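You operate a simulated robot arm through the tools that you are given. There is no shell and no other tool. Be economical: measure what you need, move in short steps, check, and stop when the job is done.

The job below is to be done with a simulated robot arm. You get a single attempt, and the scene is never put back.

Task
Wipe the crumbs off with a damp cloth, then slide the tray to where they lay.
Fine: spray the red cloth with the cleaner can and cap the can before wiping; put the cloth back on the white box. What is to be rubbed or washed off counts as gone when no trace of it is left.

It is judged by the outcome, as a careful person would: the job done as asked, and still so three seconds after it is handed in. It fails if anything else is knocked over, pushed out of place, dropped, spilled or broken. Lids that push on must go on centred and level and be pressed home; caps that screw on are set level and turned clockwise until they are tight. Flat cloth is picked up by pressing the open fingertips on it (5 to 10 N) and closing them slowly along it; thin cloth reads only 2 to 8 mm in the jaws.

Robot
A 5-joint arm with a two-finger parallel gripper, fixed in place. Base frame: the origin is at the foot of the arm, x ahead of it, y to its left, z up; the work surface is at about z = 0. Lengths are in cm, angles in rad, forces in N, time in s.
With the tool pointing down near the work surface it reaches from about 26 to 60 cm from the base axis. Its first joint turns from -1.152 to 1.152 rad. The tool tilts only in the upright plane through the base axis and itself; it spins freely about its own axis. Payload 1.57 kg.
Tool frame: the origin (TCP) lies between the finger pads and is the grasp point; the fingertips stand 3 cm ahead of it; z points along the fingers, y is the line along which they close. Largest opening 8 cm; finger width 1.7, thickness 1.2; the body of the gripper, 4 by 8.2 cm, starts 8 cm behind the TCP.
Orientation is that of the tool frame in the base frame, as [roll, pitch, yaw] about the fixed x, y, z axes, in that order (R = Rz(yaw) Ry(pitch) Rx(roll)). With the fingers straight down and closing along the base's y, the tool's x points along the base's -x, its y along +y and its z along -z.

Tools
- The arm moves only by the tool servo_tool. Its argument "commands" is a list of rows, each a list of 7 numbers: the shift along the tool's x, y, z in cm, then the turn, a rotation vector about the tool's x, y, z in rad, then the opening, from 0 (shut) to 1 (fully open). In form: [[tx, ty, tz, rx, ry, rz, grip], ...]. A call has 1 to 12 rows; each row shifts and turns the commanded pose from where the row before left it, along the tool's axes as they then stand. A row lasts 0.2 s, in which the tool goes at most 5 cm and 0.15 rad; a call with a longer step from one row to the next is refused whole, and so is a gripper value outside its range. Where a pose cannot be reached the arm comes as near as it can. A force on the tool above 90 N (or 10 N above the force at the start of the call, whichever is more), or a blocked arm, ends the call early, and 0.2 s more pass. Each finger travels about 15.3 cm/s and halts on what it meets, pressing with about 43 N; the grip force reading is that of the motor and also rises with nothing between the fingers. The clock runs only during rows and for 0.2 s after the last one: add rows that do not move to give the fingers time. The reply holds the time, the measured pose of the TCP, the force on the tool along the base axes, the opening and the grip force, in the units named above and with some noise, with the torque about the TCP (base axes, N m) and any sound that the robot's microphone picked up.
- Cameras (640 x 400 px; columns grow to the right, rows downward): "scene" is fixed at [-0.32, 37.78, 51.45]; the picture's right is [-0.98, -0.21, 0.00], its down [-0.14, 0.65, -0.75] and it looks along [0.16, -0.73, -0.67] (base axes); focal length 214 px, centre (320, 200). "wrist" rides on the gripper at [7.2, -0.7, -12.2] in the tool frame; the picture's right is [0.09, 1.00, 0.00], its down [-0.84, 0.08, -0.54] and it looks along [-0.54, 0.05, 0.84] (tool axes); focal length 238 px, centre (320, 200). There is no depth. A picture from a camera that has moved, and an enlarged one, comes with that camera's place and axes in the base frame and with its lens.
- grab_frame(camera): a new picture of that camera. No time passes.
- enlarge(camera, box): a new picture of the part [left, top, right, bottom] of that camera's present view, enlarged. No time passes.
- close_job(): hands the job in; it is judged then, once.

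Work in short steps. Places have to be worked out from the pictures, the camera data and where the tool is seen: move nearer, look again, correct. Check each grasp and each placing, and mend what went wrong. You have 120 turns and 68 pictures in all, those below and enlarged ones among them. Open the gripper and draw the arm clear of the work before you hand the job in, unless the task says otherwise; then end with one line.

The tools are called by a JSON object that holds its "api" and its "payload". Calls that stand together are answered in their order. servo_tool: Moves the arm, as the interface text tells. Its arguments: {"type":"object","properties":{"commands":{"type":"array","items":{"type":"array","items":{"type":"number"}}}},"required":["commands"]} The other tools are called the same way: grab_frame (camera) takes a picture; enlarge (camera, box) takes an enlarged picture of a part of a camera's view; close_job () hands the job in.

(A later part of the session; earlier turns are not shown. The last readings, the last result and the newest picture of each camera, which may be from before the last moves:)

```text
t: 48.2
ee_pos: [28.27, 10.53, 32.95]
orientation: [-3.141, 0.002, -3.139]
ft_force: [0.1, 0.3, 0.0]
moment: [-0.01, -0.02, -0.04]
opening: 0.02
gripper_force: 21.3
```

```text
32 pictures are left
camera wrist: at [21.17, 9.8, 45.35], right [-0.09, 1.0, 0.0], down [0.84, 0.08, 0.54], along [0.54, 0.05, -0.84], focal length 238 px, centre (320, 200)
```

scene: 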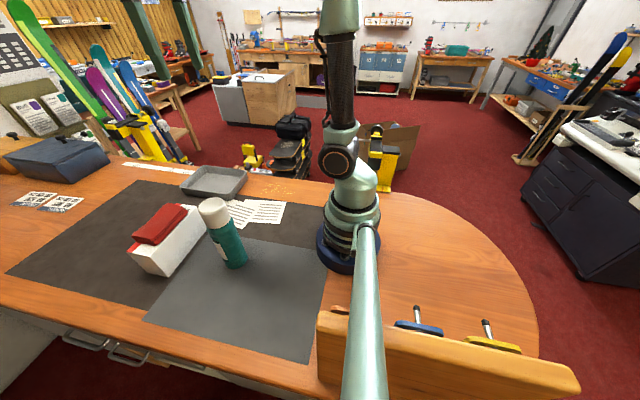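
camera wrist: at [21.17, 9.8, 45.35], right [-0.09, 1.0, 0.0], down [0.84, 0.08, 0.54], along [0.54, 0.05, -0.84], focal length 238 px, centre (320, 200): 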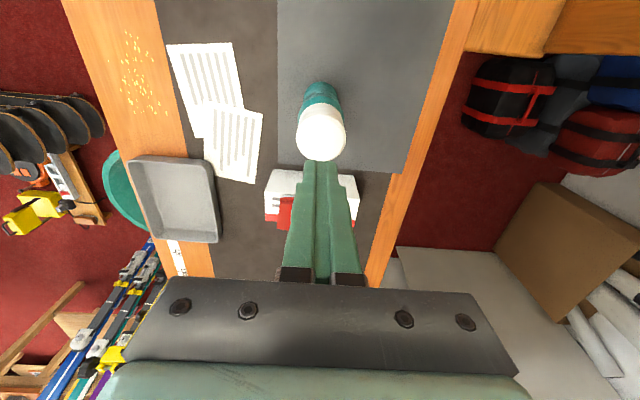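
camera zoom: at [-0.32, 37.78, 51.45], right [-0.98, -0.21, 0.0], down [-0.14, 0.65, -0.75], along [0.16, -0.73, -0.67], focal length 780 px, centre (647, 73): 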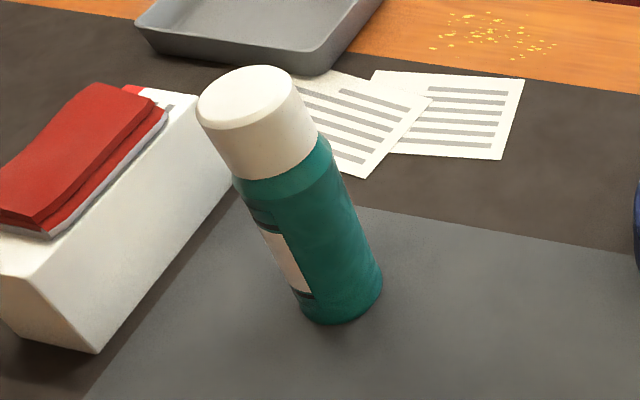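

Compared with the original, the cap is shifted about 0.3 cm to +x and its -x edge is slightly raised, so it isn't seated. I'll regrip it, lift it off, shift -0.3 in x and retry.

{"api": "servo_tool", "payload": {"commands": [[-0.1, 0, 4.5, 0, 0, 0, 1], [0, 0, 4.5, 0, 0, 0, 1], [0, 0, 3, 0, 0, 0, 1], [0, 0, 1, 0, 0, 0, 1], [0, 0, 0, 0, 0, 0, 0.85], [0, 0, 0, 0, 0, 0, 0.75], [0, 0, 0, 0, 0, 0, 0.68], [0, 0, 0, 0, 0, 0, 0.5], [0, 0, 0, 0, 0, 0, 0.5]]}}

```text
t: 50.2
ee_pos: [28.57, 10.68, 19.91]
orientation: [3.14, -0.001, -3.141]
ft_force: [-0.4, 0.5, 0.6]
moment: [-0.03, 0.05, 0.02]
opening: 5.59
gripper_force: 43.2
```

The opening reads 5.59 instead of 5.85. I'll look before lifting.

{"api": "enlarge", "payload": {"camera": "scene", "box": [200, 190, 270, 250]}}

```text
6.67 times, centred on (235, 220) of scene
camera zoom: at [-0.32, 37.78, 51.45], right [-0.98, -0.21, 0.0], down [-0.14, 0.65, -0.75], along [0.16, -0.73, -0.67], focal length 1430 px, centre (887, 67)
```

zoom: 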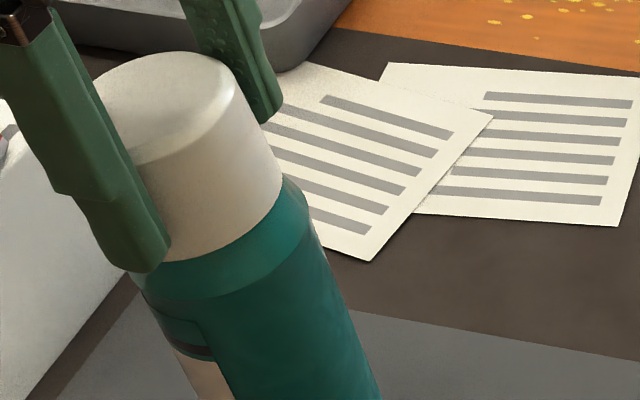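

The fingers look properly on the cap. I'll lift slightly off the can and re-read the opening.

{"api": "servo_tool", "payload": {"commands": [[0, 0, -0.5, 0, 0, 0, 0.5], [0, 0, -1, 0, 0, 0, 0.5], [0, 0, -2.5, 0, 0, 0, 0.5], [0, 0, -1.5, 0, 0, 0, 0.5], [0, 0, 0, 0, 0, 0, 0.5]]}}

{"api": "enlarge", "payload": {"camera": "scene", "box": [180, 170, 270, 250]}}

{"api": "enlarge", "payload": {"camera": "wrist", "box": [240, 60, 400, 260]}}

```text
t: 51.4
ee_pos: [28.41, 10.57, 25.49]
orientation: [-3.141, -0.001, 3.14]
ft_force: [-0.7, -1.0, -0.2]
moment: [0.04, -0.01, 0.01]
opening: 5.54
gripper_force: 42.9
```

```text
5.00 times, centred on (225, 210) of scene
camera zoom: at [-0.32, 37.78, 51.45], right [-0.98, -0.21, 0.0], down [-0.14, 0.65, -0.75], along [0.16, -0.73, -0.67], focal length 1072 px, centre (795, 150)
```

zoom: 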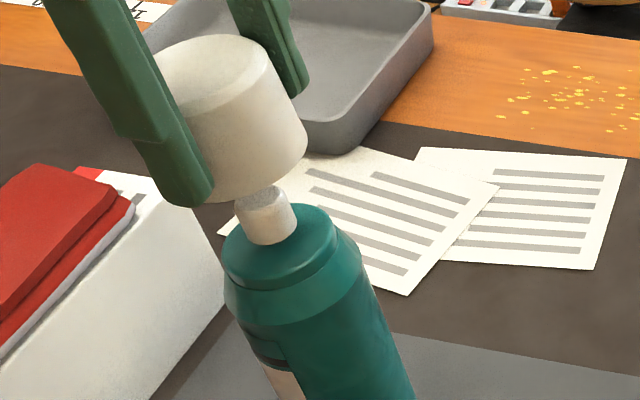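

```text
2.00 times, centred on (320, 160) of wrist
camera zoom: at [21.38, 9.95, 37.78], right [-0.09, 1.0, 0.0], down [0.84, 0.08, 0.54], along [0.54, 0.05, -0.84], focal length 477 px, centre (320, 280)
```

zoom: 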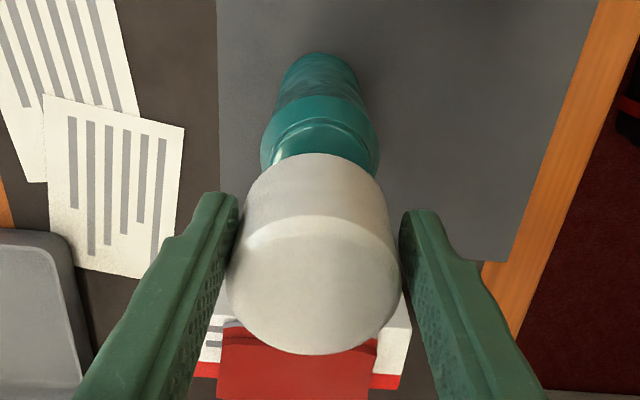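

The cap is level in the grip but sits about 0.4 cm to +x of the tool centre. I'll shift the tool -0.35 in x and lower to just above the seat.

{"api": "servo_tool", "payload": {"commands": [[0.35, 0, 0, 0, 0, 0, 0.5], [0, 0, 2.5, 0, 0, 0, 0.5], [0, 0, 2.2, 0, 0, 0, 0.5], [0, 0, 0.4, 0, 0, 0, 0.5], [0, 0, 0.2, 0, 0, 0, 0.5], [0, 0, 0, 0, 0, 0, 0.5]]}}

{"api": "enlarge", "payload": {"camera": "scene", "box": [170, 180, 290, 290]}}

```text
t: 52.8
ee_pos: [28.38, 10.59, 20.22]
orientation: [3.14, 0.003, -3.141]
ft_force: [4.4, 1.7, 12.8]
moment: [0.1, -0.54, 0.0]
opening: 5.51
gripper_force: 43.1
```

```text
3.64 times, centred on (230, 235) of scene
camera zoom: at [-0.32, 37.78, 51.45], right [-0.98, -0.21, 0.0], down [-0.14, 0.65, -0.75], along [0.16, -0.73, -0.67], focal length 780 px, centre (647, 73)
```

zoom: 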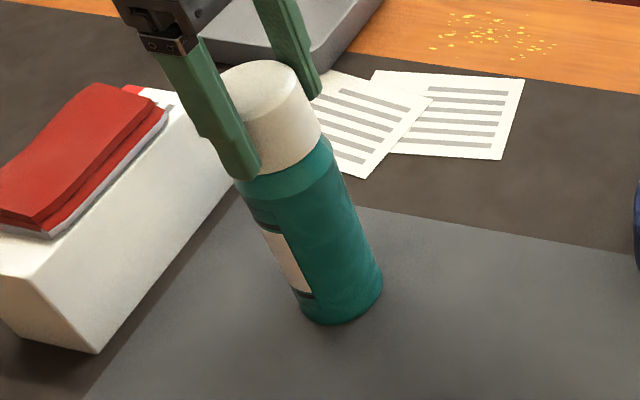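

Now contact comes on the +x side, so the shift was slightly too far. I'll go back 0.12 in +x and press gently.

{"api": "servo_tool", "payload": {"commands": [[0, 0, -0.15, 0, 0, 0, 0.5], [-0.12, 0, 0, 0, 0, 0, 0.5], [0, 0, 0.15, 0, 0, 0, 0.5], [0, 0, 0.1, 0, 0, 0, 0.5], [0, 0, 0.1, 0, 0, 0, 0.5], [0, 0, 0, 0, 0, 0, 0.5]]}}

```text
t: 54.2
ee_pos: [28.51, 10.54, 19.92]
orientation: [3.139, 0.005, 3.141]
ft_force: [-6.9, 2.1, 42.0]
moment: [0.38, -0.02, 0.03]
opening: 5.31
gripper_force: 43.3
heard: snap
```

A snap was heard, so the cap seated. I'll release, rise and press the top lightly to be sure, then look.

{"api": "servo_tool", "payload": {"commands": [[0, 0, -0.15, 0, 0, 0, 0.5], [0, 0, 0, 0, 0, 0, 0.75], [0, 0, 0, 0, 0, 0, 0.9], [0, 0, 0, 0, 0, 0, 1], [0, 0, -3, 0, 0, 0, 1], [0, 0, -4, 0, 0, 0, 1], [0, 0, 0, 0, 0, 0, 0], [0, 0, 0, 0, 0, 0, 0], [0, 0, 0, 0, 0, 0, 0]]}}

{"api": "enlarge", "payload": {"camera": "scene", "box": [170, 180, 290, 290]}}

```text
t: 56.2
ee_pos: [28.49, 10.5, 27.15]
orientation: [3.141, -0.001, -3.141]
ft_force: [-0.3, -0.3, 0.3]
moment: [0.0, -0.03, -0.02]
opening: 0.0
gripper_force: 21.2
```

```text
3.64 times, centred on (230, 235) of scene
camera zoom: at [-0.32, 37.78, 51.45], right [-0.98, -0.21, 0.0], down [-0.14, 0.65, -0.75], along [0.16, -0.73, -0.67], focal length 780 px, centre (647, 73)
```

zoom: 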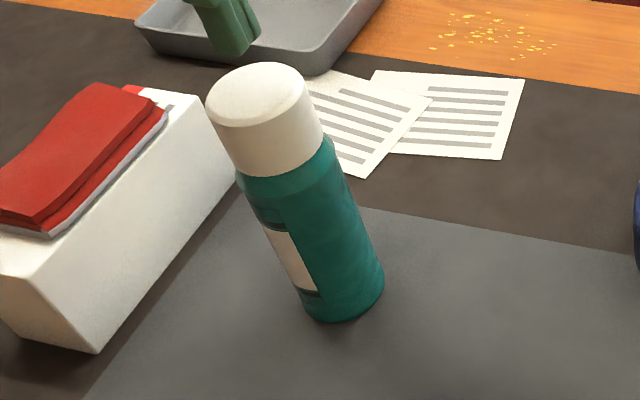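

The cap now matches its original seated look and snapped home. Next is the cloth: I'll move above the box for a close look with the gripper open.

{"api": "servo_tool", "payload": {"commands": [[-4.5, 0, 0, 0, 0, 0, 0], [-4.5, 0, 0, 0, 0, 0, 0], [-4.5, 0, 0, 0, 0, 0, 0], [-4.5, 0, 0, 0, 0, 0, 0.5], [0, 0, 4, 0, 0, 0, 0.5], [0, 0, 3, 0, 0, 0, 0.5], [0, 0, 0, 0, 0, 0, 0.5]]}}

{"api": "grab_frame", "payload": {"camera": "wrist"}}

```text
t: 57.8
ee_pos: [46.25, 10.4, 19.94]
orientation: [-3.141, 0.0, 3.141]
ft_force: [-0.5, 0.0, -0.1]
moment: [0.01, 0.02, 0.03]
opening: 3.99
gripper_force: 0.0
```

```text
26 pictures are left
camera wrist: at [39.16, 9.84, 32.29], right [-0.09, 1.0, 0.0], down [0.84, 0.08, 0.54], along [0.54, 0.05, -0.84], focal length 238 px, centre (320, 200)
```

wrist: 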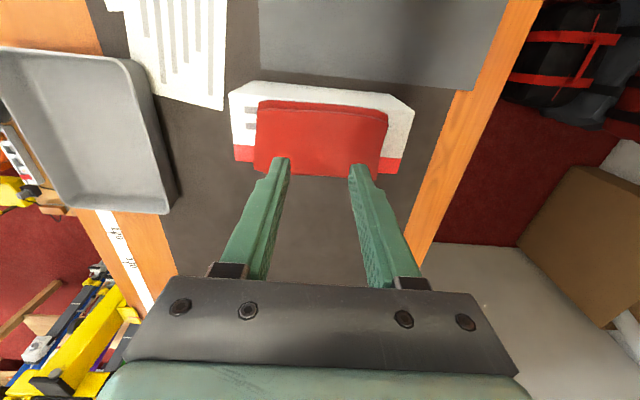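

The cloth is centred at about (46.7,10.5), 6 by 11.5 cm, on the box top. I'll lower with half-open fingers until I feel light contact.

{"api": "servo_tool", "payload": {"commands": [[-0.4, 0.1, 3, 0, 0, 0, 0.6], [0, 0, 1.7, 0, 0, 0, 0.6], [0, 0, 0.4, 0, 0, 0, 0.6], [0, 0, 0.3, 0, 0, 0, 0.6], [0, 0, 0.2, 0, 0, 0, 0.6], [0, 0, 0, 0, 0, 0, 0.6]]}}

```text
t: 59.2
ee_pos: [46.84, 10.5, 14.91]
orientation: [3.138, 0.006, 3.139]
ft_force: [-16.0, -9.1, 57.4]
moment: [-0.58, 0.66, -0.17]
opening: 4.8
gripper_force: 0.1
```

The cloth top is higher than thought (tips at 11.9, 57 N). I'll back off to about 7 N.

{"api": "servo_tool", "payload": {"commands": [[0, 0, -0.3, 0, 0, 0, 0.6], [0, 0, -0.15, 0, 0, 0, 0.6], [0, 0, 0, 0, 0, 0, 0.6]]}}

```text
t: 60.0
ee_pos: [46.74, 10.52, 14.94]
orientation: [3.141, 0.002, 3.141]
ft_force: [2.9, -3.0, 19.4]
moment: [-0.15, -0.05, 0.02]
opening: 4.79
gripper_force: 0.0
```

{"api": "servo_tool", "payload": {"commands": [[0, 0, -0.07, 0, 0, 0, 0.6], [0, 0, 0, 0, 0, 0, 0.6]]}}

```text
t: 60.6
ee_pos: [46.77, 10.62, 14.98]
orientation: [-3.141, -0.002, -3.141]
ft_force: [2.8, 2.4, 9.4]
moment: [0.07, -0.13, -0.02]
opening: 4.82
gripper_force: 0.1
```

About 9 N of contact now. I'll close slowly along the cloth.

{"api": "servo_tool", "payload": {"commands": [[0, 0, 0, 0, 0, 0, 0.55], [0, 0, 0, 0, 0, 0, 0.5], [0, 0, 0, 0, 0, 0, 0.45], [0, 0, 0, 0, 0, 0, 0.4], [0, 0, 0, 0, 0, 0, 0.35], [0, 0, 0, 0, 0, 0, 0.3], [0, 0, 0, 0, 0, 0, 0.25], [0, 0, 0, 0, 0, 0, 0.2], [0, 0, 0, 0, 0, 0, 0.15], [0, 0, 0, 0, 0, 0, 0.1], [0, 0, 0, 0, 0, 0, 0.05], [0, 0, 0, 0, 0, 0, 0]]}}

{"api": "enlarge", "payload": {"camera": "scene", "box": [100, 170, 240, 290]}}

```text
t: 63.2
ee_pos: [46.64, 10.57, 15.04]
orientation: [-3.141, 0.0, -3.141]
ft_force: [0.3, 0.0, -0.3]
moment: [0.02, 0.01, -0.02]
opening: 0.0
gripper_force: 21.4
```

```text
3.33 times, centred on (170, 230) of scene
camera zoom: at [-0.32, 37.78, 51.45], right [-0.98, -0.21, 0.0], down [-0.14, 0.65, -0.75], along [0.16, -0.73, -0.67], focal length 715 px, centre (820, 100)
```

zoom: 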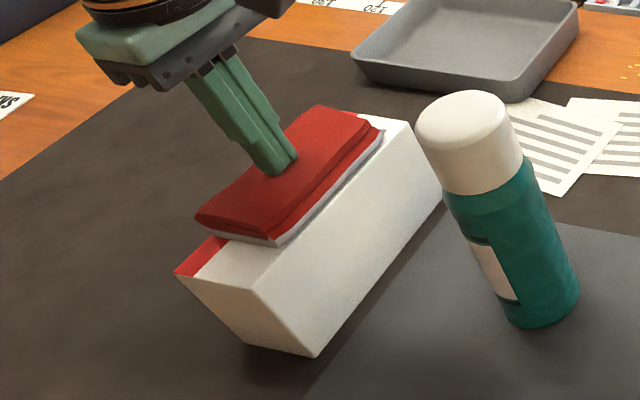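

The fingers slid off as the force fell to zero. I'll lift, reopen smaller, press again to nearly 10 N and close more slowly while checking force.

{"api": "servo_tool", "payload": {"commands": [[0, 0, -0.8, 0, 0, 0, 0], [0, 0, 0, 0, 0, 0, 0.45], [0, 0, 0, 0, 0, 0, 0.45], [0, 0, 0.5, 0, 0, 0, 0.45], [0, 0, 0.2, 0, 0, 0, 0.45], [0, 0, 0.1, 0, 0, 0, 0.45], [0, 0, 0, 0, 0, 0, 0.45]]}}

```text
t: 64.8
ee_pos: [46.77, 10.57, 14.96]
orientation: [-3.141, 0.001, -3.141]
ft_force: [-0.3, 0.7, -1.0]
moment: [0.01, -0.02, 0.0]
opening: 3.6
gripper_force: 0.0
```

{"api": "servo_tool", "payload": {"commands": [[0, 0, 0.08, 0, 0, 0, 0.45], [0, 0, 0, 0, 0, 0, 0.45]]}}

```text
t: 65.4
ee_pos: [46.67, 10.56, 14.85]
orientation: [-3.142, 0.001, 3.14]
ft_force: [-3.6, -3.2, 12.4]
moment: [-0.1, 0.12, -0.04]
opening: 3.6
gripper_force: 0.0
```

{"api": "servo_tool", "payload": {"commands": [[0, 0, -0.02, 0, 0, 0, 0.43], [0, 0, 0, 0, 0, 0, 0.41], [0, 0, 0, 0, 0, 0, 0.39], [0, 0, 0, 0, 0, 0, 0.37]]}}

```text
t: 66.4
ee_pos: [46.74, 10.63, 14.93]
orientation: [-3.142, 0.003, -3.141]
ft_force: [-1.4, 1.9, 20.9]
moment: [0.03, 0.07, 0.03]
opening: 3.59
gripper_force: 3.7
```

The fingers are now dragging on the cloth (grip force rising, opening held at 3.59). I'll ease the press slightly and keep closing.

{"api": "servo_tool", "payload": {"commands": [[0, 0, -0.06, 0, 0, 0, 0.35], [0, 0, 0, 0, 0, 0, 0.32], [0, 0, 0, 0, 0, 0, 0.29], [0, 0, 0, 0, 0, 0, 0.26]]}}

```text
t: 67.4
ee_pos: [46.69, 10.51, 14.95]
orientation: [3.141, 0.001, 3.14]
ft_force: [2.0, -5.2, 16.4]
moment: [-0.22, -0.11, -0.06]
opening: 3.1
gripper_force: 5.9
```

{"api": "servo_tool", "payload": {"commands": [[0, 0, -0.04, 0, 0, 0, 0.24], [0, 0, 0, 0, 0, 0, 0.21], [0, 0, 0, 0, 0, 0, 0.18], [0, 0, 0, 0, 0, 0, 0.15], [0, 0, 0, 0, 0, 0, 0.12]]}}

```text
t: 68.6
ee_pos: [46.59, 10.52, 14.89]
orientation: [-3.141, 0.001, -3.141]
ft_force: [-0.2, -0.8, 14.5]
moment: [-0.03, 0.04, 0.0]
opening: 1.85
gripper_force: 5.3
```

The fingers are closing at a steady drag with about 14 N of press. I'll finish the closing.

{"api": "servo_tool", "payload": {"commands": [[0, 0, -0.03, 0, 0, 0, 0.1], [0, 0, 0, 0, 0, 0, 0.08], [0, 0, 0, 0, 0, 0, 0.05], [0, 0, 0, 0, 0, 0, 0.03], [0, 0, 0, 0, 0, 0, 0], [0, 0, 0, 0, 0, 0, 0], [0, 0, 0, 0, 0, 0, 0]]}}

```text
t: 70.2
ee_pos: [46.74, 10.61, 14.98]
orientation: [-3.141, -0.001, -3.142]
ft_force: [0.1, 1.0, 5.9]
moment: [0.01, 0.0, -0.02]
opening: 0.01
gripper_force: 21.4
```

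The jaws slid shut empty again. The folded stack is actually thick (roughly 2.5 cm) and only 6 cm across, so I'll grip it across x like a pad: rise, spin a quarter turn and open.

{"api": "servo_tool", "payload": {"commands": [[0, 0, -4, 0, 0, 0.15, 0], [0, 0, 0, 0, 0, 0.15, 0], [0, 0, 0, 0, 0, 0.15, 0.5], [0, 0, 0, 0, 0, 0.15, 1], [0, 0, 0, 0, 0, 0.15, 1], [0, 0, 0, 0, 0, 0.15, 1], [0, 0, 0, 0, 0, 0.15, 1], [0, 0, 0, 0, 0, 0.15, 1], [0, 0, 0, 0, 0, 0.15, 1], [0, 0, 0, 0, 0, 0.15, 1], [0, 0, 0, 0, 0, 0.071, 1], [0, 0, 0, 0, 0, 0, 1]]}}

{"api": "grab_frame", "payload": {"camera": "wrist"}}

{"api": "enlarge", "payload": {"camera": "scene", "box": [110, 180, 230, 280]}}

```text
t: 72.8
ee_pos: [46.63, 10.58, 19.06]
orientation: [3.141, -0.001, 1.568]
ft_force: [-0.9, -0.2, 0.2]
moment: [-0.02, 0.02, 0.03]
opening: 8.0
gripper_force: 0.1
```

```text
24 pictures are left
camera wrist: at [46.08, 17.86, 31.26], right [1.0, 0.09, 0.0], down [0.08, -0.84, 0.54], along [0.05, -0.54, -0.84], focal length 238 px, centre (320, 200)
```

wrist: 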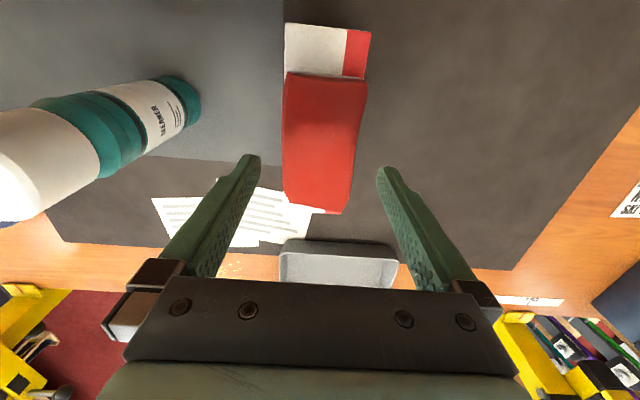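

```text
4.00 times, centred on (170, 230) of scene
camera zoom: at [-0.32, 37.78, 51.45], right [-0.98, -0.21, 0.0], down [-0.14, 0.65, -0.75], along [0.16, -0.73, -0.67], focal length 858 px, centre (920, 80)
```

zoom: 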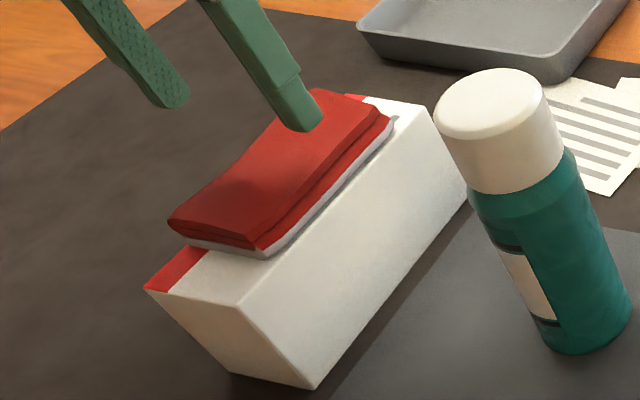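

The cloth spans x 43.6–50.0 and the box about 43.3–49.8. I'll lower with a finger on each side of the stack, tips to about z 10, above the box top.

{"api": "servo_tool", "payload": {"commands": [[0, 0.12, 3, 0, 0, 0, 1], [0, 0, 2, 0, 0, 0, 1], [0, 0, 0.6, 0, 0, 0, 1], [0, 0, 0.5, 0, 0, 0, 1], [0, 0, 0, 0, 0, 0, 1]]}}

{"api": "enlarge", "payload": {"camera": "scene", "box": [110, 180, 230, 280]}}

```text
t: 74.0
ee_pos: [46.86, 10.58, 12.92]
orientation: [-3.141, 0.003, 1.571]
ft_force: [-0.2, -0.2, -0.3]
moment: [-0.01, -0.04, -0.01]
opening: 8.0
gripper_force: 0.1
```

```text
4.00 times, centred on (170, 230) of scene
camera zoom: at [-0.32, 37.78, 51.45], right [-0.98, -0.21, 0.0], down [-0.14, 0.65, -0.75], along [0.16, -0.73, -0.67], focal length 858 px, centre (920, 80)
```

zoom: 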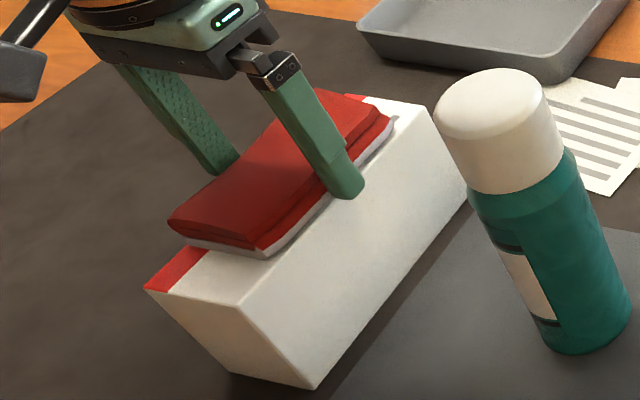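

The fingers straddle the stack. I'll close slowly at this height.

{"api": "servo_tool", "payload": {"commands": [[0, 0, 0, 0, 0, 0, 0.9], [0, 0, 0, 0, 0, 0, 0.82], [0, 0, 0, 0, 0, 0, 0.76], [0, 0, 0, 0, 0, 0, 0.7], [0, 0, 0, 0, 0, 0, 0.65], [0, 0, 0, 0, 0, 0, 0.6], [0, 0, 0, 0, 0, 0, 0.6]]}}

```text
t: 75.6
ee_pos: [46.77, 10.69, 12.97]
orientation: [3.141, 0.002, 1.57]
ft_force: [0.0, -0.4, -0.1]
moment: [0.01, 0.02, -0.01]
opening: 6.67
gripper_force: 42.6
```

It grips firmly at 6.67, either the stack or the box edge. I'll lift 1 cm and check.

{"api": "servo_tool", "payload": {"commands": [[0, 0, -0.3, 0, 0, 0, 0.6], [0, 0, -0.7, 0, 0, 0, 0.6], [0, 0, 0, 0, 0, 0, 0.6]]}}

{"api": "enlarge", "payload": {"camera": "scene", "box": [110, 180, 230, 280]}}

```text
t: 76.4
ee_pos: [46.97, 10.63, 13.87]
orientation: [3.142, 0.001, 1.571]
ft_force: [-0.2, 0.0, -0.6]
moment: [0.01, 0.01, -0.01]
opening: 6.69
gripper_force: 42.8
```

```text
4.00 times, centred on (170, 230) of scene
camera zoom: at [-0.32, 37.78, 51.45], right [-0.98, -0.21, 0.0], down [-0.14, 0.65, -0.75], along [0.16, -0.73, -0.67], focal length 858 px, centre (920, 80)
```

zoom: 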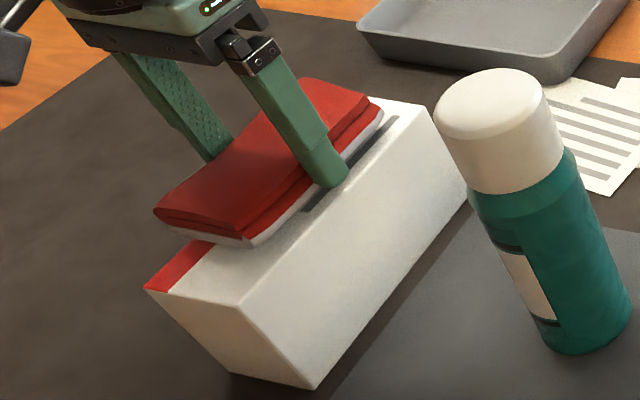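

The cloth comes up as a firm pad with its damp grey underside showing. I'll lift and carry it over to above the crumbs, around (31,-21.3).

{"api": "servo_tool", "payload": {"commands": [[0, 0, -4.5, 0, 0, 0, 0.6], [0, 0, -4.5, 0, 0, 0, 0.6], [-4, -2, 0, 0, 0, 0, 0.6], [-4, -2, 0, 0, 0, 0, 0.6], [-4, -2, 0, 0, 0, 0, 0.6], [-4, -2, 0, 0, 0, 0, 0.6], [-4, -2, 0, 0, 0, 0, 0.6], [-4, -2, 0, 0, 0, 0, 0.6], [-4, -2, 0, 0, 0, 0, 0.6], [-3.9, -1.9, 0, 0, 0, 0, 0.6], [0, 0, 0, 0, 0, 0, 0.6]]}}

{"api": "grab_frame", "payload": {"camera": "wrist"}}

```text
t: 78.8
ee_pos: [30.8, -21.46, 23.07]
orientation: [3.141, 0.001, 1.574]
ft_force: [0.1, 0.3, -1.1]
moment: [-0.01, -0.02, -0.03]
opening: 6.67
gripper_force: 42.9
```

```text
20 pictures are left
camera wrist: at [30.19, -14.19, 35.35], right [1.0, 0.09, 0.0], down [0.08, -0.84, 0.54], along [0.05, -0.54, -0.84], focal length 238 px, centre (320, 200)
```

wrist: 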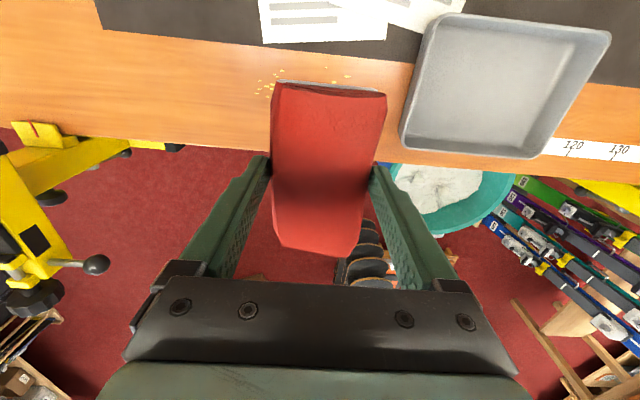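

The table edge is at y≈-28.6 and the papers stay above y≈-14.3, so the pad (y -27 to -15.6) fits between. I'll lower toward the crumbs, slowing near the surface.

{"api": "servo_tool", "payload": {"commands": [[0, 0, 4.8, 0, 0, 0, 0.6], [0, 0, 4.8, 0, 0, 0, 0.6], [0, 0, 4.8, 0, 0, 0, 0.6], [0, 0, 3.6, 0, 0, 0, 0.6], [0, 0, 0.5, 0, 0, 0, 0.6], [0, 0, 0.2, 0, 0, 0, 0.6], [0, 0, 0.15, 0, 0, 0, 0.6], [0, 0, 0, 0, 0, 0, 0.6]]}}

```text
t: 80.6
ee_pos: [30.99, -21.3, 4.21]
orientation: [3.141, 0.0, 1.571]
ft_force: [0.2, -0.1, -0.3]
moment: [0.01, 0.02, 0.04]
opening: 6.67
gripper_force: 42.9
```

{"api": "servo_tool", "payload": {"commands": [[0, 0, 0.2, 0, 0, 0, 0.6], [0, 0, 0.15, 0, 0, 0, 0.6], [0, 0, 0.1, 0, 0, 0, 0.6], [0, 0, 0, 0, 0, 0, 0.6]]}}

```text
t: 81.6
ee_pos: [31.01, -21.49, 3.66]
orientation: [-3.141, 0.001, 1.571]
ft_force: [-0.1, -0.3, -0.4]
moment: [0.02, 0.01, 0.05]
opening: 6.67
gripper_force: 43.1
```

No contact yet at 3.66. I'll go lower in small steps.

{"api": "servo_tool", "payload": {"commands": [[0, 0, 0.1, 0, 0, 0, 0.6], [0, 0, 0.1, 0, 0, 0, 0.6], [0, 0, 0, 0, 0, 0, 0.6]]}}

```text
t: 82.4
ee_pos: [30.9, -21.49, 3.44]
orientation: [3.14, 0.001, 1.569]
ft_force: [-2.1, -0.2, 6.3]
moment: [-0.02, 0.09, 0.02]
opening: 6.67
gripper_force: 43.4
```

Light contact at 6 N. I'll press slightly more and wipe slowly toward -x to about x=23.

{"api": "servo_tool", "payload": {"commands": [[0, 0, 0.05, 0, 0, 0, 0.6], [0, -0.8, 0, 0, 0, 0, 0.6], [0, -0.8, 0, 0, 0, 0, 0.6], [0, -0.8, 0, 0, 0, 0, 0.6], [0, -0.8, 0, 0, 0, 0, 0.6], [0, -0.8, 0, 0, 0, 0, 0.6], [0, -0.8, 0, 0, 0, 0, 0.6], [0, -0.8, 0, 0, 0, 0, 0.6], [0, -0.8, 0, 0, 0, 0, 0.6], [0, -0.8, 0, 0, 0, 0, 0.6], [0, -0.6, 0, 0, 0, 0, 0.6]]}}

{"api": "enlarge", "payload": {"camera": "scene", "box": [190, 140, 350, 230]}}

```text
t: 84.8
ee_pos: [23.23, -21.37, 3.43]
orientation: [-3.14, -0.002, 1.571]
ft_force: [7.4, 0.5, 15.8]
moment: [-0.06, -0.28, 0.04]
opening: 6.66
gripper_force: 43.1
```

```text
4.00 times, centred on (270, 185) of scene
camera zoom: at [-0.32, 37.79, 51.45], right [-0.98, -0.21, 0.0], down [-0.14, 0.65, -0.75], along [0.16, -0.73, -0.67], focal length 858 px, centre (520, 260)
```

zoom: 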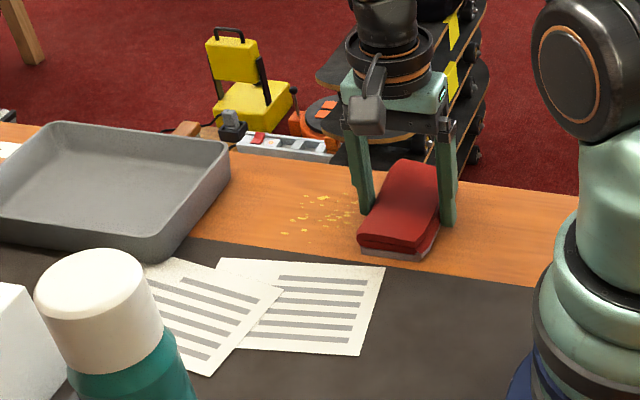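

Roughly half the crumbs are gone, and those at x 29–34 remain. I'll wipe back to x≈34.

{"api": "servo_tool", "payload": {"commands": [[0, 1, 0, 0, 0, 0, 0.6], [0, 1, 0, 0, 0, 0, 0.6], [0, 1, 0, 0, 0, 0, 0.6], [0, 1, 0, 0, 0, 0, 0.6], [0, 1, 0, 0, 0, 0, 0.6], [0, 1, 0, 0, 0, 0, 0.6], [0, 1, 0, 0, 0, 0, 0.6], [0, 1, 0, 0, 0, 0, 0.6], [0, 1, 0, 0, 0, 0, 0.6], [0, 1, 0, 0, 0, 0, 0.6], [0, 0.9, 0, 0, 0, 0, 0.6]]}}

{"api": "servo_tool", "payload": {"commands": [[0.3, -0.9, 0, 0, 0, 0, 0.6], [0, -1, 0, 0, 0, 0, 0.6], [0, -1, 0, 0, 0, 0, 0.6], [0, -1, 0, 0, 0, 0, 0.6], [0, -1, 0, 0, 0, 0, 0.6], [0, -1, 0, 0, 0, 0, 0.6], [0, -1, 0, 0, 0, 0, 0.6], [0, -1, 0, 0, 0, 0, 0.6], [0, -1, 0, 0, 0, 0, 0.6], [0, -1, 0, 0, 0, 0, 0.6], [0, -1, 0, 0, 0, 0, 0.6]]}}

{"api": "enlarge", "payload": {"camera": "scene", "box": [230, 155, 350, 225]}}

```text
t: 87.2
ee_pos: [34.08, -21.44, 3.27]
orientation: [-3.14, -0.001, 1.572]
ft_force: [0.1, -0.6, 0.6]
moment: [0.05, 0.03, 0.02]
opening: 6.65
gripper_force: 43.1
```

```text
t: 89.6
ee_pos: [23.29, -21.16, 3.36]
orientation: [-3.141, 0.001, 1.572]
ft_force: [9.1, 0.2, 19.3]
moment: [-0.11, -0.08, 0.04]
opening: 6.68
gripper_force: 42.7
```

```text
5.33 times, centred on (290, 190) of scene
camera zoom: at [-0.32, 37.79, 51.45], right [-0.98, -0.21, 0.0], down [-0.14, 0.65, -0.75], along [0.16, -0.73, -0.67], focal length 1144 px, centre (480, 253)
```

zoom: 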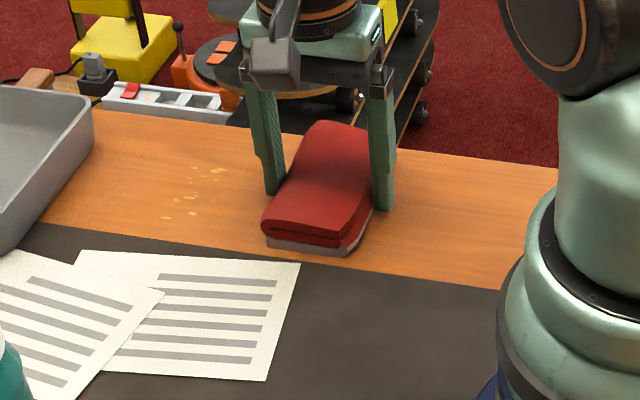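

The remaining crumbs at x≈32–34 are fading, but the press there was weak (0.6 N). I'll go back, press about 0.1 deeper and scrub between x 30 and 36.

{"api": "servo_tool", "payload": {"commands": [[0, 1.5, 0, 0, 0, 0, 0.6], [0, 1.5, 0, 0, 0, 0, 0.6], [0, 1.5, 0, 0, 0, 0, 0.6], [0, 1.5, 0.03, 0, 0, 0, 0.6], [0, 1.5, 0.03, 0, 0, 0, 0.6], [0, 1, 0.03, 0, 0, 0, 0.6], [0, 1, 0.03, 0, 0, 0, 0.6], [0, 1, 0, 0, 0, 0, 0.6], [0, 1, 0, 0, 0, 0, 0.6], [0, 0, 0, 0, 0, 0, 0.6]]}}

```text
t: 91.8
ee_pos: [34.84, -21.04, 3.35]
orientation: [3.141, 0.001, 1.572]
ft_force: [-15.2, 1.8, 39.3]
moment: [0.17, 0.58, -0.03]
opening: 6.65
gripper_force: 43.4
```

The press is now 39 N, so I'll ease slightly and scrub back and forth.

{"api": "servo_tool", "payload": {"commands": [[0, -1, -0.06, 0, 0, 0, 0.6], [0, -1, 0, 0, 0, 0, 0.6], [0, -1, 0, 0, 0, 0, 0.6], [0, -1, 0, 0, 0, 0, 0.6], [0, -1, 0, 0, 0, 0, 0.6], [0, 1, 0, 0, 0, 0, 0.6], [0, 1, 0, 0, 0, 0, 0.6], [0, 1, 0, 0, 0, 0, 0.6], [0, 1, 0, 0, 0, 0, 0.6], [0, 1, 0, 0, 0, 0, 0.6], [0, 0.5, 0, 0, 0, 0, 0.6], [0, 0, 0, 0, 0, 0, 0.6]]}}

{"api": "servo_tool", "payload": {"commands": [[0, -1, 0, 0, 0, 0, 0.6], [0, -1, 0, 0, 0, 0, 0.6], [0, -1, 0, 0, 0, 0, 0.6], [0, -1, 0, 0, 0, 0, 0.6], [0, -1, 0, 0, 0, 0, 0.6], [0, -1, 0, 0, 0, 0, 0.6], [0, -1, 0, 0, 0, 0, 0.6], [0, -1, 0, 0, 0, 0, 0.6], [0, -1, 0, 0, 0, 0, 0.6], [0, -1, 0, 0, 0, 0, 0.6], [0, -1, 0, 0, 0, 0, 0.6], [0, -1, 0, 0, 0, 0, 0.6]]}}

{"api": "enlarge", "payload": {"camera": "scene", "box": [230, 155, 350, 225]}}

```text
t: 94.4
ee_pos: [35.17, -21.02, 3.33]
orientation: [3.141, 0.001, 1.571]
ft_force: [-7.9, 0.5, 13.8]
moment: [0.09, 0.18, -0.01]
opening: 6.66
gripper_force: 42.7
```

```text
t: 97.0
ee_pos: [23.19, -20.99, 3.36]
orientation: [-3.141, 0.0, 1.574]
ft_force: [0.4, -0.7, -0.6]
moment: [0.01, 0.0, -0.02]
opening: 6.66
gripper_force: 43.5
```

```text
5.33 times, centred on (290, 190) of scene
camera zoom: at [-0.32, 37.78, 51.45], right [-0.98, -0.21, 0.0], down [-0.14, 0.65, -0.75], along [0.16, -0.73, -0.67], focal length 1144 px, centre (480, 253)
```

zoom: 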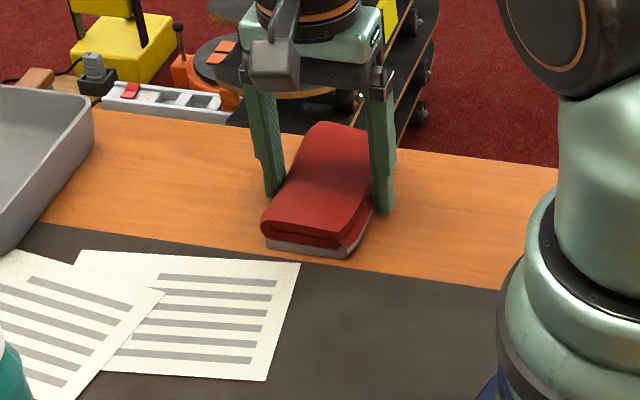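

The right part is clean now. I'll also scrub under the present spot with some pressure, then lift and check the whole area.

{"api": "servo_tool", "payload": {"commands": [[0, 0, 0.07, 0, 0, 0, 0.6], [0, -0.8, 0, 0, 0, 0, 0.6], [0, 1, 0, 0, 0, 0, 0.6], [0, 1, 0, 0, 0, 0, 0.6], [0, 1, 0, 0, 0, 0, 0.6], [0, 1, 0, 0, 0, 0, 0.6], [0, 1, 0, 0, 0, 0, 0.6], [0, -1.2, 0, 0, 0, 0, 0.6], [0, -1.2, 0, 0, 0, 0, 0.6], [0, -1.2, 0, 0, 0, 0, 0.6], [0, -1.2, 0, 0, 0, 0, 0.6], [0, 0, 0, 0, 0, 0, 0.6]]}}

{"api": "servo_tool", "payload": {"commands": [[0, 0, -1, 0, 0, 0, 0.6], [0, 0, -4.5, 0, 0, 0, 0.6], [0, 0, -4.5, 0, 0, 0, 0.6], [0, 0, -4.5, 0, 0, 0, 0.6], [0, 0, -4.8, 0, 0, 0, 0.6], [0, 0, 0, 0, 0, 0, 0.6]]}}

{"api": "enlarge", "payload": {"camera": "scene", "box": [230, 155, 350, 225]}}

```text
t: 99.6
ee_pos: [22.48, -21.13, 3.35]
orientation: [3.14, 0.001, 1.57]
ft_force: [7.2, -3.3, 15.7]
moment: [-0.46, -0.24, 0.15]
opening: 6.67
gripper_force: 42.9
```

```text
t: 101.0
ee_pos: [22.45, -21.13, 22.6]
orientation: [-3.141, 0.0, 1.57]
ft_force: [-0.3, 0.3, -0.2]
moment: [-0.01, 0.03, 0.01]
opening: 6.7
gripper_force: 42.9
```

```text
5.33 times, centred on (290, 190) of scene
camera zoom: at [-0.32, 37.78, 51.45], right [-0.98, -0.21, 0.0], down [-0.14, 0.65, -0.75], along [0.16, -0.73, -0.67], focal length 1144 px, centre (480, 253)
```

zoom: 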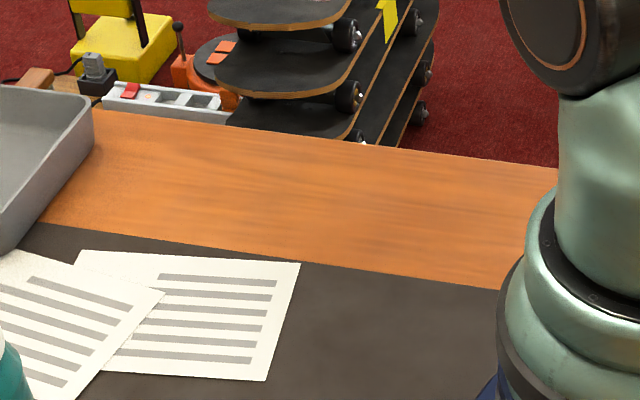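

The crumbs are entirely gone. I'll carry the cloth back over the box at (46.8,10.6).

{"api": "servo_tool", "payload": {"commands": [[3.53, 2.71, 0, 0, 0, 0, 0.6], [3.53, 2.71, 0, 0, 0, 0, 0.6], [3.53, 2.71, 0, 0, 0, 0, 0.6], [3.53, 2.71, 0, 0, 0, 0, 0.6], [3.53, 2.71, 0, 0, 0, 0, 0.6], [3.53, 2.71, 0, 0, 0, 0, 0.6], [3.53, 2.71, 0, 0, 0, 0, 0.6], [3.53, 2.71, 0, 0, 0, 0, 0.6], [3.5, 2.71, 0, 0, 0, 0, 0.6], [0, 0, 4.5, 0, 0, 0, 0.6], [0, 0, 4.2, 0, 0, 0, 0.6], [0, 0, 0, 0, 0, 0, 0.6]]}}

{"api": "enlarge", "payload": {"camera": "scene", "box": [110, 180, 230, 280]}}

```text
t: 103.6
ee_pos: [46.7, 10.69, 13.74]
orientation: [3.141, -0.002, 1.572]
ft_force: [1.1, 0.7, -0.8]
moment: [0.0, 0.01, -0.01]
opening: 6.66
gripper_force: 43.5
```

```text
4.00 times, centred on (170, 230) of scene
camera zoom: at [-0.32, 37.78, 51.45], right [-0.98, -0.21, 0.0], down [-0.14, 0.65, -0.75], along [0.16, -0.73, -0.67], focal length 858 px, centre (920, 80)
```

zoom: 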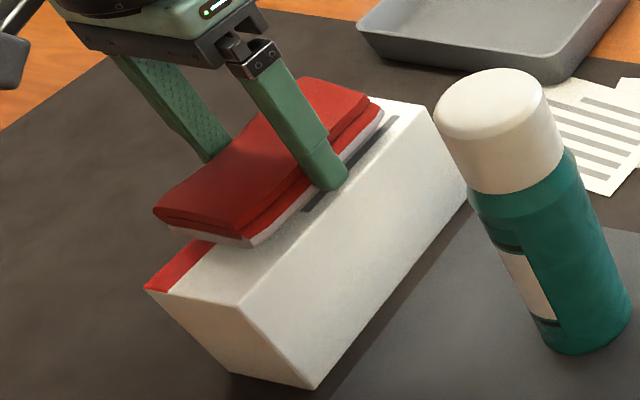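

The cloth is aligned over the box just as before. I'll lower gently to contact.

{"api": "servo_tool", "payload": {"commands": [[0, 0, 0.4, 0, 0, 0, 0.6], [0, 0, 0.2, 0, 0, 0, 0.6], [0, 0, 0.1, 0, 0, 0, 0.6], [0, 0, 0.08, 0, 0, 0, 0.6], [0, 0, 0, 0, 0, 0, 0.6]]}}

```text
t: 104.8
ee_pos: [46.91, 10.74, 13.02]
orientation: [-3.139, 0.001, 1.571]
ft_force: [-0.3, -0.1, -1.2]
moment: [0.02, -0.02, -0.01]
opening: 6.63
gripper_force: 42.9
```

{"api": "servo_tool", "payload": {"commands": [[0, 0, 0.08, 0, 0, 0, 0.6], [0, 0, 0.05, 0, 0, 0, 0.6], [0, 0, 0, 0, 0, 0, 0.6]]}}

```text
t: 105.6
ee_pos: [46.96, 10.73, 12.85]
orientation: [-3.141, 0.0, 1.572]
ft_force: [-1.3, 0.5, 0.2]
moment: [0.0, 0.01, -0.04]
opening: 6.68
gripper_force: 42.8
```

{"api": "servo_tool", "payload": {"commands": [[0, 0, 0.06, 0, 0, 0, 0.6], [0, 0, 0.06, 0, 0, 0, 0.6], [0, 0, 0, 0, 0, 0, 0.6]]}}

```text
t: 106.4
ee_pos: [47.01, 10.73, 12.91]
orientation: [-3.141, 0.0, 1.571]
ft_force: [-0.2, -0.9, -0.5]
moment: [0.03, 0.01, 0.02]
opening: 6.66
gripper_force: 43.7
```

{"api": "servo_tool", "payload": {"commands": [[0, 0, 0.06, 0, 0, 0, 0.6], [0, 0, 0.06, 0, 0, 0, 0.6], [0, 0, 0, 0, 0, 0, 0.6]]}}

```text
t: 107.2
ee_pos: [47.01, 10.78, 12.73]
orientation: [3.139, 0.0, 1.573]
ft_force: [-1.3, 2.3, 6.8]
moment: [-0.24, 0.18, -0.04]
opening: 6.67
gripper_force: 43.0
```

Contact at 7 N. I'll release slowly and rise.

{"api": "servo_tool", "payload": {"commands": [[0, 0, 0, 0, 0, 0, 0.84], [0, 0, 0, 0, 0, 0, 0.92], [0, 0, 0, 0, 0, 0, 1], [0, 0, 0, 0, 0, 0, 1], [0, 0, -2, 0, 0, 0, 1], [0, 0, -4, 0, 0, 0, 1], [0, 0, -4, 0, 0, 0, 1], [0, 0, 0, 0, 0, 0, 1]]}}

{"api": "enlarge", "payload": {"camera": "scene", "box": [110, 150, 290, 290]}}

```text
t: 109.0
ee_pos: [47.09, 10.49, 22.87]
orientation: [3.14, 0.0, 1.571]
ft_force: [-0.5, 0.6, -0.4]
moment: [0.0, 0.01, 0.0]
opening: 8.01
gripper_force: 0.0
```

```text
2.86 times, centred on (200, 220) of scene
camera zoom: at [-0.32, 37.78, 51.45], right [-0.98, -0.21, 0.0], down [-0.14, 0.65, -0.75], along [0.16, -0.73, -0.67], focal length 613 px, centre (663, 143)
```

zoom: 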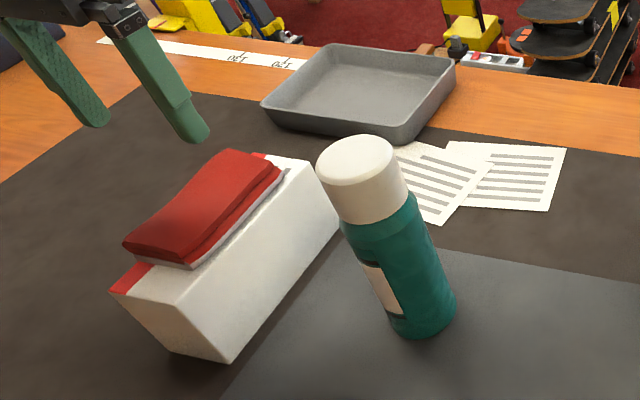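

The cloth is back on the box. I'll move to near the tray's -x wall to measure it closely.

{"api": "servo_tool", "payload": {"commands": [[-4.3, -0.35, 0, 0, 0, 0, 1], [-4.3, -0.35, 0, 0, 0, 0, 1], [-4.3, -0.35, 0, 0, 0, 0, 1], [-4.3, -0.35, 0, 0, 0, 0, 1], [-4.3, -0.35, 0, 0, 0, 0, 1], [-4.0, -0.35, 0, 0, 0, 0, 1], [0, 0, 0, 0, 0, 0, 1]]}}

{"api": "grab_frame", "payload": {"camera": "wrist"}}

{"api": "enlarge", "payload": {"camera": "scene", "box": [170, 150, 330, 240]}}

```text
t: 110.6
ee_pos: [45.08, -14.78, 22.63]
orientation: [-3.141, -0.001, 1.572]
ft_force: [-0.2, -0.1, 0.4]
moment: [-0.01, 0.01, 0.0]
opening: 8.01
gripper_force: 0.1
```

```text
13 pictures are left
camera wrist: at [44.28, -7.55, 34.92], right [1.0, 0.09, 0.0], down [0.08, -0.84, 0.54], along [0.05, -0.54, -0.84], focal length 238 px, centre (320, 200)
```

wrist: 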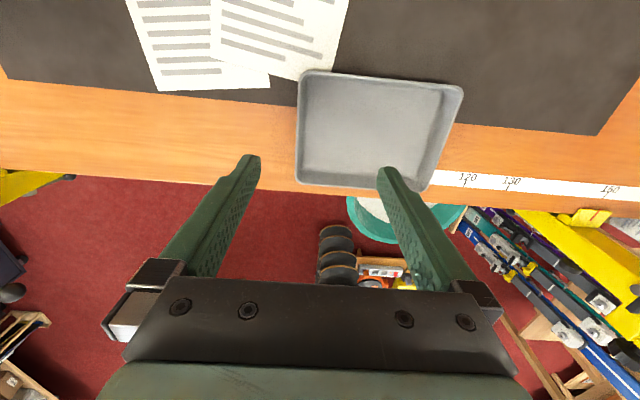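

```text
4.00 times, centred on (250, 195) of scene
camera zoom: at [-0.32, 37.78, 51.45], right [-0.98, -0.21, 0.0], down [-0.14, 0.65, -0.75], along [0.16, -0.73, -0.67], focal length 858 px, centre (600, 220)
```

zoom: 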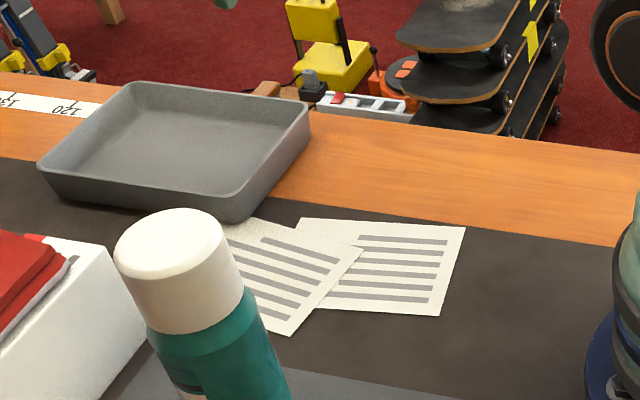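

The tray rim spans x 42.2–62.4 and y -25 to -10.2, and a paper corner at (41.7,-11.5) must be avoided. I'll straddle the middle of the -x wall at (42.7,-17.6), tips about 2.5 cm above the table.

{"api": "servo_tool", "payload": {"commands": [[-2.8, -2.4, 0, 0, 0, 0, 0.6], [0, 0, 4.5, 0, 0, 0, 0.6], [0, 0, 4.5, 0, 0, 0, 0.6], [0, 0, 4.5, 0, 0, 0, 0.6], [0, 0, 2.5, 0, 0, 0, 0.6], [0, 0, 1, 0, 0, 0, 0.6], [0, 0, 0, 0, 0, 0, 0.6]]}}

{"api": "enlarge", "payload": {"camera": "scene", "box": [170, 140, 330, 240]}}

```text
t: 112.2
ee_pos: [42.45, -17.74, 5.56]
orientation: [-3.141, 0.0, 1.57]
ft_force: [-0.2, -1.0, -1.2]
moment: [-0.01, -0.02, 0.0]
opening: 4.79
gripper_force: 0.1
```

```text
4.00 times, centred on (250, 190) of scene
camera zoom: at [-0.32, 37.78, 51.45], right [-0.98, -0.21, 0.0], down [-0.14, 0.65, -0.75], along [0.16, -0.73, -0.67], focal length 858 px, centre (600, 240)
```

zoom: 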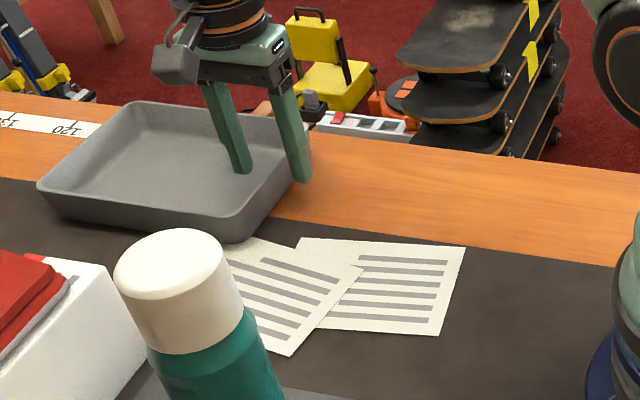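

The fingers straddle the wall. I'll go 0.5 lower and close gently.

{"api": "servo_tool", "payload": {"commands": [[0, 0, 0.5, 0, 0, 0, 0.5], [0, 0, 0, 0, 0, 0, 0.4], [0, 0, 0, 0, 0, 0, 0.3], [0, 0, 0, 0, 0, 0, 0.22], [0, 0, 0, 0, 0, 0, 0.15], [0, 0, 0, 0, 0, 0, 0.1], [0, 0, 0, 0, 0, 0, 0.05], [0, 0, 0, 0, 0, 0, 0.02], [0, 0, 0, 0, 0, 0, 0]]}}

```text
t: 114.2
ee_pos: [42.58, -17.77, 5.21]
orientation: [3.14, 0.0, 1.571]
ft_force: [-0.5, -0.2, 0.8]
moment: [0.06, -0.48, 0.2]
opening: 0.49
gripper_force: 25.5
```

The wall is gripped (0.49 cm). I'll slide the tray 3.3 cm toward -y first to clear the papers.

{"api": "servo_tool", "payload": {"commands": [[-0.4, 0, 0, 0, 0, 0, 0], [-0.6, 0, 0, 0, 0, 0, 0], [-0.6, 0, 0, 0, 0, 0, 0], [-0.6, 0, 0, 0, 0, 0, 0], [-0.6, 0, 0, 0, 0, 0, 0], [-0.5, 0, 0, 0, 0, 0, 0], [0, 0, 0, 0, 0, 0, 0]]}}

{"api": "enlarge", "payload": {"camera": "scene", "box": [170, 140, 330, 240]}}

```text
t: 115.8
ee_pos: [42.5, -20.9, 5.21]
orientation: [-3.141, 0.001, 1.572]
ft_force: [0.5, 0.7, 0.2]
moment: [0.1, -0.45, 0.24]
opening: 0.51
gripper_force: 25.4
```

```text
4.00 times, centred on (250, 190) of scene
camera zoom: at [-0.32, 37.78, 51.45], right [-0.98, -0.21, 0.0], down [-0.14, 0.65, -0.75], along [0.16, -0.73, -0.67], focal length 858 px, centre (600, 240)
```

zoom: 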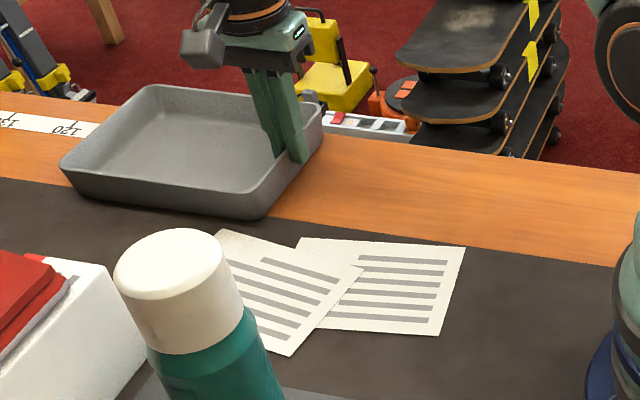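

The tray moved straight and the papers are undisturbed. I'll now slide it toward -x, about half way.

{"api": "servo_tool", "payload": {"commands": [[0, -0.6, 0, 0, 0, 0, 0], [0, -1.1, 0, 0, 0, 0, 0], [0, -1.1, 0, 0, 0, 0, 0], [0, -1.1, 0, 0, 0, 0, 0], [0, -1.1, 0, 0, 0, 0, 0], [0, -1.1, 0, 0, 0, 0, 0], [0, -1.1, 0, 0, 0, 0, 0], [0, -1.1, 0, 0, 0, 0, 0], [0, -1.1, 0, 0, 0, 0, 0], [0, -1.1, 0, 0, 0, 0, 0], [0, -1.1, 0, 0, 0, 0, 0], [0, -0.6, 0, 0, 0, 0, 0]]}}

{"api": "enlarge", "payload": {"camera": "scene", "box": [190, 140, 350, 240]}}

```text
t: 118.4
ee_pos: [30.19, -20.99, 5.25]
orientation: [3.141, -0.001, 1.572]
ft_force: [1.7, 0.1, 2.1]
moment: [0.09, -0.46, -0.17]
opening: 0.48
gripper_force: 25.4
```

```text
4.00 times, centred on (270, 190) of scene
camera zoom: at [-0.32, 37.78, 51.45], right [-0.98, -0.21, 0.0], down [-0.14, 0.65, -0.75], along [0.16, -0.73, -0.67], focal length 858 px, centre (520, 240)
```

zoom: 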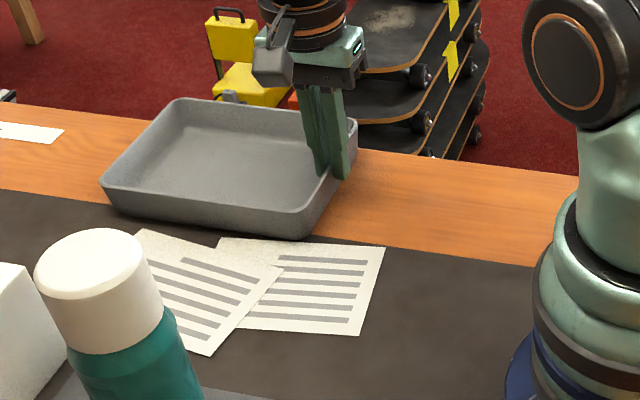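

The tray is nearly there and rotated only about 1°, with its edge near y≈-14.4 beside the papers. I'll continue the last 11.6 cm with a slight -y and yaw correction.

{"api": "servo_tool", "payload": {"commands": [[-0.1, -0.5, 0, 0, 0, -0.006, 0], [-0.1, -1.1, 0, 0, 0, -0.006, 0], [-0.1, -1.1, 0, 0, 0, -0.006, 0], [0, -1.1, 0, 0, 0, 0, 0], [0, -1.1, 0, 0, 0, 0, 0], [0, -1.1, 0, 0, 0, 0, 0], [0, -1.1, 0, 0, 0, 0, 0], [0, -1.1, 0, 0, 0, 0, 0], [0, -1.1, 0, 0, 0, 0, 0], [0, -1.1, 0, 0, 0, 0, 0], [0, -0.8, 0, 0, 0, 0, 0], [0, -0.4, 0, 0, 0, 0, 0]]}}

{"api": "enlarge", "payload": {"camera": "scene", "box": [210, 140, 370, 240]}}

```text
t: 121.0
ee_pos: [18.77, -21.51, 5.16]
orientation: [3.138, 0.004, 1.59]
ft_force: [6.1, -1.8, 14.8]
moment: [-0.45, -0.59, 0.16]
opening: 0.49
gripper_force: 25.0
```

```text
4.00 times, centred on (290, 190) of scene
camera zoom: at [-0.32, 37.79, 51.45], right [-0.98, -0.21, 0.0], down [-0.14, 0.65, -0.75], along [0.16, -0.73, -0.67], focal length 858 px, centre (440, 240)
```

zoom: 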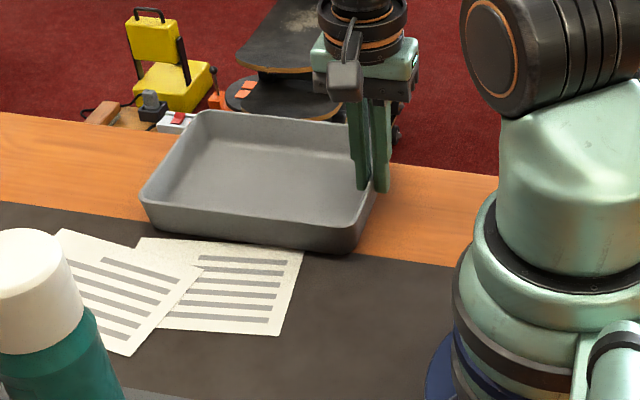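

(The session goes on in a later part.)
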